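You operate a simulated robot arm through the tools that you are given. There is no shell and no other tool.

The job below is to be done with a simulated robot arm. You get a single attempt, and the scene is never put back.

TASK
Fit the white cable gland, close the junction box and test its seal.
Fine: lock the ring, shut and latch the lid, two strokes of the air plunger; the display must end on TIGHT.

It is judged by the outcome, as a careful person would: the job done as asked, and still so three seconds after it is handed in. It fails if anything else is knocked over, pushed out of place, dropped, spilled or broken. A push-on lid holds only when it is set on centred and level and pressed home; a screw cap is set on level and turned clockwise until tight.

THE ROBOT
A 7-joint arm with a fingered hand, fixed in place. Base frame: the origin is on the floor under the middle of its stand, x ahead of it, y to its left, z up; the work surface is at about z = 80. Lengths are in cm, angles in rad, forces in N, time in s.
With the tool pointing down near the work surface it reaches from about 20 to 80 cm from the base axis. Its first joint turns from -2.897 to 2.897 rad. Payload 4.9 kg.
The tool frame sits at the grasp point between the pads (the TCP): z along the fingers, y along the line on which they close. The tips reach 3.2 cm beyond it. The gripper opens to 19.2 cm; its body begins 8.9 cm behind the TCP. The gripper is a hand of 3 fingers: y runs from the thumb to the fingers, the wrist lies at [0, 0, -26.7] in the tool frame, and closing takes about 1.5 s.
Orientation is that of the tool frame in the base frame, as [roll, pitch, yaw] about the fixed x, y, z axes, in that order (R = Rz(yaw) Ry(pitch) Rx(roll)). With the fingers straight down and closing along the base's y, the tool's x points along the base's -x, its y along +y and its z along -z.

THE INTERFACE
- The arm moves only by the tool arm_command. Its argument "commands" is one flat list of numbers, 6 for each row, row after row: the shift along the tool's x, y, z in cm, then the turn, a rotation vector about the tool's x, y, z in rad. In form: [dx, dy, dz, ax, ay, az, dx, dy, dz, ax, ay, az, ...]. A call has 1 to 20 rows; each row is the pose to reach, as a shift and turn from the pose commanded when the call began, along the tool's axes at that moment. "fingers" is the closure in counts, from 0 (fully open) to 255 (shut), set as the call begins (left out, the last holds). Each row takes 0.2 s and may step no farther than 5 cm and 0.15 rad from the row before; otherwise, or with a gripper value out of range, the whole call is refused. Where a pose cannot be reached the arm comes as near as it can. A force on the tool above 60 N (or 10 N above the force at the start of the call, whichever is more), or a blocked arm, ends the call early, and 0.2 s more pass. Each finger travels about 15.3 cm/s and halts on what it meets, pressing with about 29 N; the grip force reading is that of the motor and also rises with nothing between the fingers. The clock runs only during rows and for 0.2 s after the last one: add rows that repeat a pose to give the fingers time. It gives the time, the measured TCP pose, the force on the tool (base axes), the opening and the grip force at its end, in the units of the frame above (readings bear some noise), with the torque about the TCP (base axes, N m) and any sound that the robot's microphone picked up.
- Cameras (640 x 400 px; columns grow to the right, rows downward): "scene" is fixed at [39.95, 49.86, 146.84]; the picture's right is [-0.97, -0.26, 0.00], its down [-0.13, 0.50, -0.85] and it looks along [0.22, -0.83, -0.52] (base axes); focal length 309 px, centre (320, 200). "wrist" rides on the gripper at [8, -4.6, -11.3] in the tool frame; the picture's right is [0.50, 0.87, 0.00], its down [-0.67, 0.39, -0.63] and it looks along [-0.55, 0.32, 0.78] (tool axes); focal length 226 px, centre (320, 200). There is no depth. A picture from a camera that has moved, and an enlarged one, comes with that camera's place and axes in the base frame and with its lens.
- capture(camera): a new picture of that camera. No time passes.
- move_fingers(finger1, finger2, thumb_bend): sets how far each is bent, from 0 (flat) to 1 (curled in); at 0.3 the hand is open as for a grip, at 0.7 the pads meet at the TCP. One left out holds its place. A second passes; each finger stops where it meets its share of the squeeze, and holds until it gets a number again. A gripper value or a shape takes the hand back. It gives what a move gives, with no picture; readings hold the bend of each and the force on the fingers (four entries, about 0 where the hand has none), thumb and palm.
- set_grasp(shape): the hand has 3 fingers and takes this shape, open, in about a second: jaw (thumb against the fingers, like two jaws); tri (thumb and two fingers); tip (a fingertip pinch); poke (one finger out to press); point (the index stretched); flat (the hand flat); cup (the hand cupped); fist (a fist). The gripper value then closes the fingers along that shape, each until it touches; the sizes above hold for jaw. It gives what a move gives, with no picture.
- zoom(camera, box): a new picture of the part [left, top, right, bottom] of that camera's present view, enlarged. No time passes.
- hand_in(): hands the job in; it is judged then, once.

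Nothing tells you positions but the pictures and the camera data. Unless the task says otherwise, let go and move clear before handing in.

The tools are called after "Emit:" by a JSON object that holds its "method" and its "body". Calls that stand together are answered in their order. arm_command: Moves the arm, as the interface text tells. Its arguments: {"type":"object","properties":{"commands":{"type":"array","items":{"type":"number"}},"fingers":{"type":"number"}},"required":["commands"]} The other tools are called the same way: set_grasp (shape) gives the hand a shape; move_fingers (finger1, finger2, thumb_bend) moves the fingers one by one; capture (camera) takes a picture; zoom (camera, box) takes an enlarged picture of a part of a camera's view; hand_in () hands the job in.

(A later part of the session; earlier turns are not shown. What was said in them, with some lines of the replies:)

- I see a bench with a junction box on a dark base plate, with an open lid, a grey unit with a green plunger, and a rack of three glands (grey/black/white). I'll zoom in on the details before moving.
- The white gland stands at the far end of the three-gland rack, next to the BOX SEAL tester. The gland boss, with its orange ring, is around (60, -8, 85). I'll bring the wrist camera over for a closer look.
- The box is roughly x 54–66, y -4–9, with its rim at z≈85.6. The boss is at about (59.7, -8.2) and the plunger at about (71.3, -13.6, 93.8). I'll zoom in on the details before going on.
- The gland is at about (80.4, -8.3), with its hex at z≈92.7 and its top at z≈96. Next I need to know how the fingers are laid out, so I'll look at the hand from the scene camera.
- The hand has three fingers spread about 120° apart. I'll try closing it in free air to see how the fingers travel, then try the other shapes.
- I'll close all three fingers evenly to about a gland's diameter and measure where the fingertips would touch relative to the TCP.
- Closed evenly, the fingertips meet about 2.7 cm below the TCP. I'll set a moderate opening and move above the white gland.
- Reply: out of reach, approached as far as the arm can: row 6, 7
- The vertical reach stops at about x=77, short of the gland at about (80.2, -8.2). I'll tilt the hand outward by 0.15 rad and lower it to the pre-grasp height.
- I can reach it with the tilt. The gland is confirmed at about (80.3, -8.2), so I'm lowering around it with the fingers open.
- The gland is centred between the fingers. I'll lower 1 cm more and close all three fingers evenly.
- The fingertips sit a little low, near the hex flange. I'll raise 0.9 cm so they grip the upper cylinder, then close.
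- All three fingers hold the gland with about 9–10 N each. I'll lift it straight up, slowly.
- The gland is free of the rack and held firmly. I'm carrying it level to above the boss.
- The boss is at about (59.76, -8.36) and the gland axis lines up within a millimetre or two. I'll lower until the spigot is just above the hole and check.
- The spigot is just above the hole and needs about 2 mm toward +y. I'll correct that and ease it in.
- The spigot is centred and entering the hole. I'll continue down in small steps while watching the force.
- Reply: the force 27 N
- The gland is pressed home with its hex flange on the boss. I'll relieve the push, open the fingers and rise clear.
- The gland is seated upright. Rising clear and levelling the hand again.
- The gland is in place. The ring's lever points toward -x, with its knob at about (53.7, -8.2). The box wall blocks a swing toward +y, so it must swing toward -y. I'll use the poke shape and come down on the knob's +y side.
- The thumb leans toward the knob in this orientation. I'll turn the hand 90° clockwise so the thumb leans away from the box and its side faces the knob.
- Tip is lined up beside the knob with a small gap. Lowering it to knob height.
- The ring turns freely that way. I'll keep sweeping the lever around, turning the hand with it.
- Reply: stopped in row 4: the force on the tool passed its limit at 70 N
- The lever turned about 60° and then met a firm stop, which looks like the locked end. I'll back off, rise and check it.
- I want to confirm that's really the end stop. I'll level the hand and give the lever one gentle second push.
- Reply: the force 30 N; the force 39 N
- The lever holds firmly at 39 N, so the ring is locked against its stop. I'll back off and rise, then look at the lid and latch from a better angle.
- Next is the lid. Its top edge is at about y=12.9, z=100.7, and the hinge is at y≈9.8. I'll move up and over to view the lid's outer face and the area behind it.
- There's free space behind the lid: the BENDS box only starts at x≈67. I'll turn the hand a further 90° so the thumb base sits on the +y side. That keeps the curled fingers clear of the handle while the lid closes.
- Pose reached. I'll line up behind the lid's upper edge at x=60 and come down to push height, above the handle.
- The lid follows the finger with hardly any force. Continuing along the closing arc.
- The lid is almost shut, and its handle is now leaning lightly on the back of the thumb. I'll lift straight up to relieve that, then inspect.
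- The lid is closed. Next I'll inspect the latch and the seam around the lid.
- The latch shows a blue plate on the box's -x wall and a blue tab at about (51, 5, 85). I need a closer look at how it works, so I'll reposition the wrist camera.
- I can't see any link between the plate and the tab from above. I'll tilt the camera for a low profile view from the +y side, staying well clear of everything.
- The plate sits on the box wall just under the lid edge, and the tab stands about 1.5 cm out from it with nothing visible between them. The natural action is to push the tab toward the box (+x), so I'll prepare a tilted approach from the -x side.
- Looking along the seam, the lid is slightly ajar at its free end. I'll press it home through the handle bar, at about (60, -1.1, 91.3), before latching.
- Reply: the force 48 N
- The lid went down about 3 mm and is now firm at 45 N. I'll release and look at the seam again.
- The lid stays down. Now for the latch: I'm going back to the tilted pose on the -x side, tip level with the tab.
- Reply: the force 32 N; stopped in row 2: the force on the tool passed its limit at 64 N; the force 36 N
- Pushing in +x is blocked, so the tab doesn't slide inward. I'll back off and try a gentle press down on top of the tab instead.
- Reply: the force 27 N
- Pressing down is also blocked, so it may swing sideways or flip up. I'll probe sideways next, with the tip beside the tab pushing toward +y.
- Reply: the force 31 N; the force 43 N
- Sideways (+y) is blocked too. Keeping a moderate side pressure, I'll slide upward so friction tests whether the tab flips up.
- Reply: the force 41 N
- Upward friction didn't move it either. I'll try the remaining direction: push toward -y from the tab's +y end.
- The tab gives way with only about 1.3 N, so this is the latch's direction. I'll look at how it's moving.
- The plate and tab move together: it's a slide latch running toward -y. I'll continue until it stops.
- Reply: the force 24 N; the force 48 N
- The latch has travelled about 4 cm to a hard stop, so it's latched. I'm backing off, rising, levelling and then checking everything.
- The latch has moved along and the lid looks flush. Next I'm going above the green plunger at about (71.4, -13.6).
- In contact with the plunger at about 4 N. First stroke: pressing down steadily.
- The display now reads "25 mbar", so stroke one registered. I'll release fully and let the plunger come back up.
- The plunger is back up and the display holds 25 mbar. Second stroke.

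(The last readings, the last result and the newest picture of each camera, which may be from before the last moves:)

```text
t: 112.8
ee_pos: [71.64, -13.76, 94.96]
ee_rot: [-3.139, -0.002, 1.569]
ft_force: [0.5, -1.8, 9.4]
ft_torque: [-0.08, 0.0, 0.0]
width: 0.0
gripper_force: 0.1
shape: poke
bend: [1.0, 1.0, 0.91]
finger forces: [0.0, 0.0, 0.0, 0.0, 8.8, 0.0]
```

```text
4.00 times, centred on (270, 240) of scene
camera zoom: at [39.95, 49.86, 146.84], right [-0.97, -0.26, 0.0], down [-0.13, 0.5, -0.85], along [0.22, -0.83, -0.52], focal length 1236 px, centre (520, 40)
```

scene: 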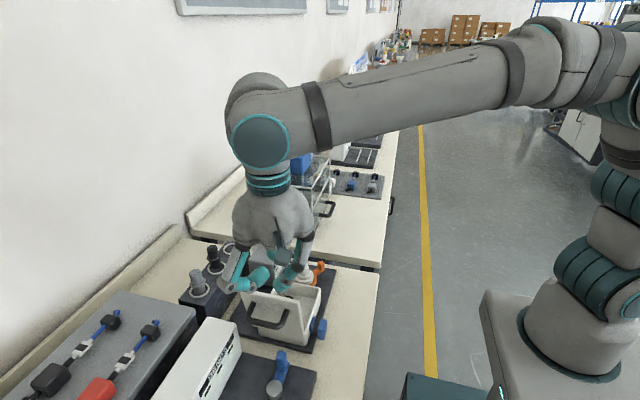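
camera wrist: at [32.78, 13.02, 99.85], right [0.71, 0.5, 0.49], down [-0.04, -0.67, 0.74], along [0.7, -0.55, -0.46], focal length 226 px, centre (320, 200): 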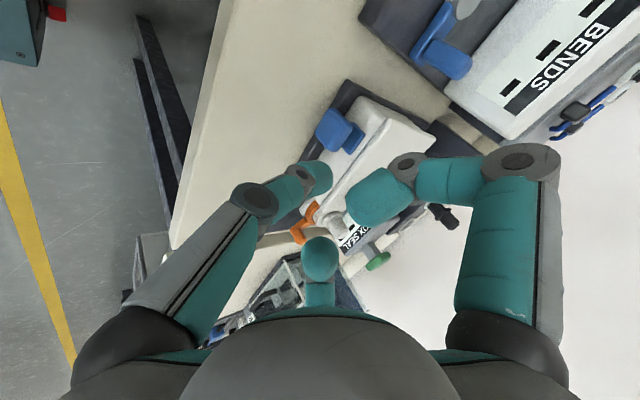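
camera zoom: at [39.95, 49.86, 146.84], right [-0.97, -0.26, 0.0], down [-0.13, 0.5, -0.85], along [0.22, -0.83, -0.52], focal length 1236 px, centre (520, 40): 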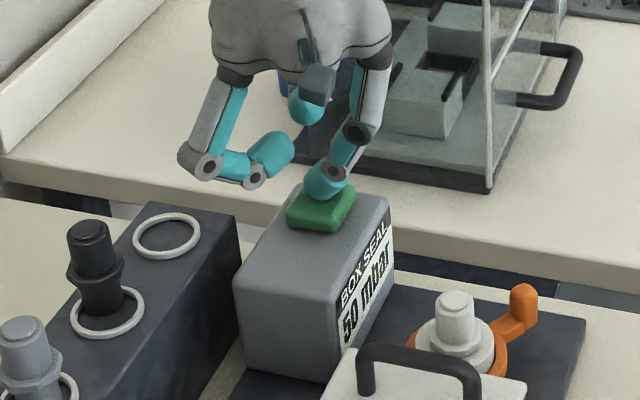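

The display shows "50 mbar". I'll release the plunger, move clear, and wait for the verdict.

Emit:
{"method": "arm_command", "body": {"commands": [0, 0, -0.6, 0, 0, 0, 0, 0, -1.4, 0, 0, 0, 0, 0, -2.3, 0, 0, 0, 0, 0, -3.3, 0, 0, 0, 0, 0, -6, 0, 0, 0, 0, 0, -9, 0, 0, 0, 0, 0, -9, 0, 0, 0, 0, 0, -9, 0, 0, 0, 0, 0, -9, 0, 0, 0, 0, 0, -9, 0, 0, 0]}}

Emit:
{"method": "zoom", "body": {"camera": "scene", "box": [220, 190, 320, 290]}}

```text
t: 115.0
ee_pos: [71.76, -13.68, 103.99]
ee_rot: [-3.136, 0.0, 1.569]
ft_force: [0.6, -0.1, -0.5]
ft_torque: [0.0, -0.01, -0.05]
width: 0.01
gripper_force: 0.0
shape: poke
bend: [1.0, 1.0, 0.91]
finger forces: [0.1, 0.1, 0.0, 0.0, 0.0, 0.0]
```

```text
4.00 times, centred on (270, 240) of scene
camera zoom: at [39.95, 49.86, 146.84], right [-0.97, -0.26, 0.0], down [-0.13, 0.5, -0.85], along [0.22, -0.83, -0.52], focal length 1236 px, centre (520, 40)
```

zoom: 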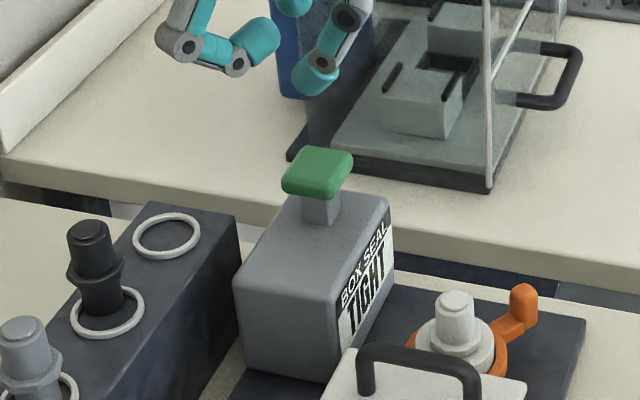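

The display reads TIGHT. I'm moving well clear and letting a few seconds pass to see that it holds.

Emit:
{"method": "arm_command", "body": {"commands": [0, 0, -4, 0, 0, 0, 0, -3, -7, 0, 0, 0, 0, -7, -10, 0, 0, 0, 0, -11, -13, 0, 0, 0, 0, -15, -15, 0, 0, 0, 0, -19, -16, 0, 0, 0, 0, -21, -16, 0, 0, 0, 0, -21, -16, 0, 0, 0, 0, -21, -16, 0, 0, 0, 0, -21, -16, 0, 0, 0, 0, -21, -16, 0, 0, 0, 0, -21, -16, 0, 0, 0, 0, -21, -16, 0, 0, 0, 0, -21, -16, 0, 0, 0, 0, -21, -16, 0, 0, 0, 0, -21, -16, 0, 0, 0, 0, -21, -16, 0, 0, 0, 0, -21, -16, 0, 0, 0]}}

Emit:
{"method": "capture", "body": {"camera": "scene"}}

Emit:
{"method": "zoom", "body": {"camera": "scene", "box": [180, 220, 350, 350]}}

Emit:
{"method": "capture", "body": {"camera": "wrist"}}

```text
t: 118.8
ee_pos: [50.83, -13.62, 120.15]
ee_rot: [-3.136, 0.0, 1.57]
ft_force: [-0.5, 0.0, 0.9]
ft_torque: [-0.03, 0.04, -0.01]
width: 0.0
gripper_force: 0.0
shape: poke
bend: [1.0, 1.0, 0.91]
finger forces: [0.1, 0.0, 0.1, 0.1, 0.0, 0.0]
```

```text
taken
```

scene: 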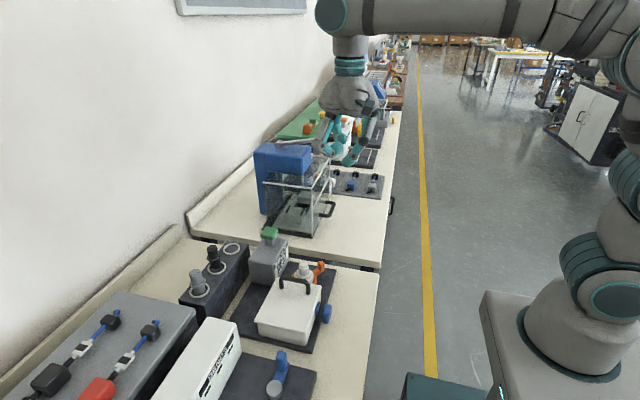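

```text
3.08 times, centred on (265, 285) of scene
camera zoom: at [39.95, 49.86, 146.84], right [-0.97, -0.26, 0.0], down [-0.13, 0.5, -0.85], along [0.22, -0.83, -0.52], focal length 951 px, centre (489, -62)
```

zoom: 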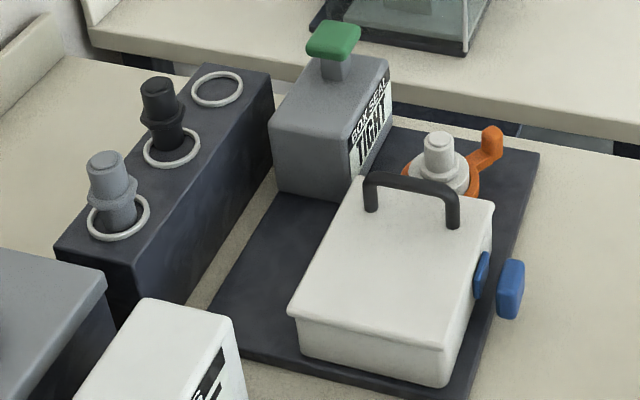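

```text
taken
camera wrist: at [46.16, -5.69, 131.49], right [0.87, 0.5, 0.0], down [0.39, -0.67, 0.63], along [0.31, -0.55, -0.78], focal length 226 px, centre (320, 200)
```

wrist: 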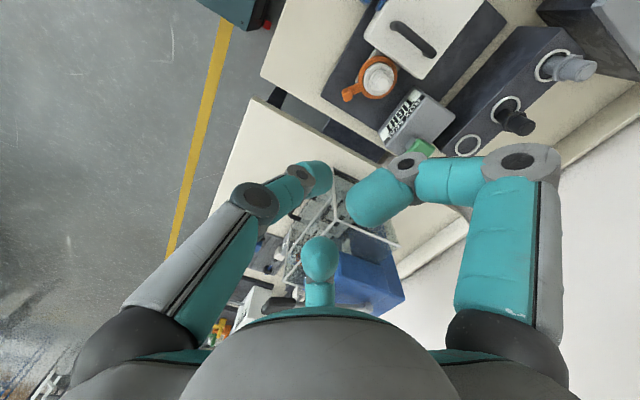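

The display still reads TIGHT after several seconds. The gland is seated, the ring lever is at its locked stop, the lid is shut and latched, and the other glands and fixtures are undisturbed. The arm is clear, so I'm handing in.

Emit:
{"method": "hand_in", "body": {}}

```text
The job is handed in.
```

The white cable gland is fitted, the junction box is closed and latched, and the seal tester ended on TIGHT. I've handed the job in; the result of the judging hasn't come back.

- **Gland:** The white gland was lifted from the rack and pressed down until its hex flange sat on the boss.
- **Ring:** The orange lever was turned about 60° to a hard stop, and it held there on a second push of about 39 N.
- **Lid:** The lid was swung shut and pressed home with about 45 N. It was slightly ajar at first, and the seam looked closed afterwards.
- **Latch:** The blue latch slides along the box wall toward -y; it was pushed about 4 cm to a hard stop. I first pushed it in other directions to find this, including one push that hit the 60 N force limit, and saw no damage.
- **Seal test:** Two plunger strokes took the display to 25 mbar and then 50 mbar. It changed to TIGHT and still showed it about 4 seconds later.

The other two glands and the neighbouring fixtures showed no sign of being disturbed, and the arm was clear before I handed in.
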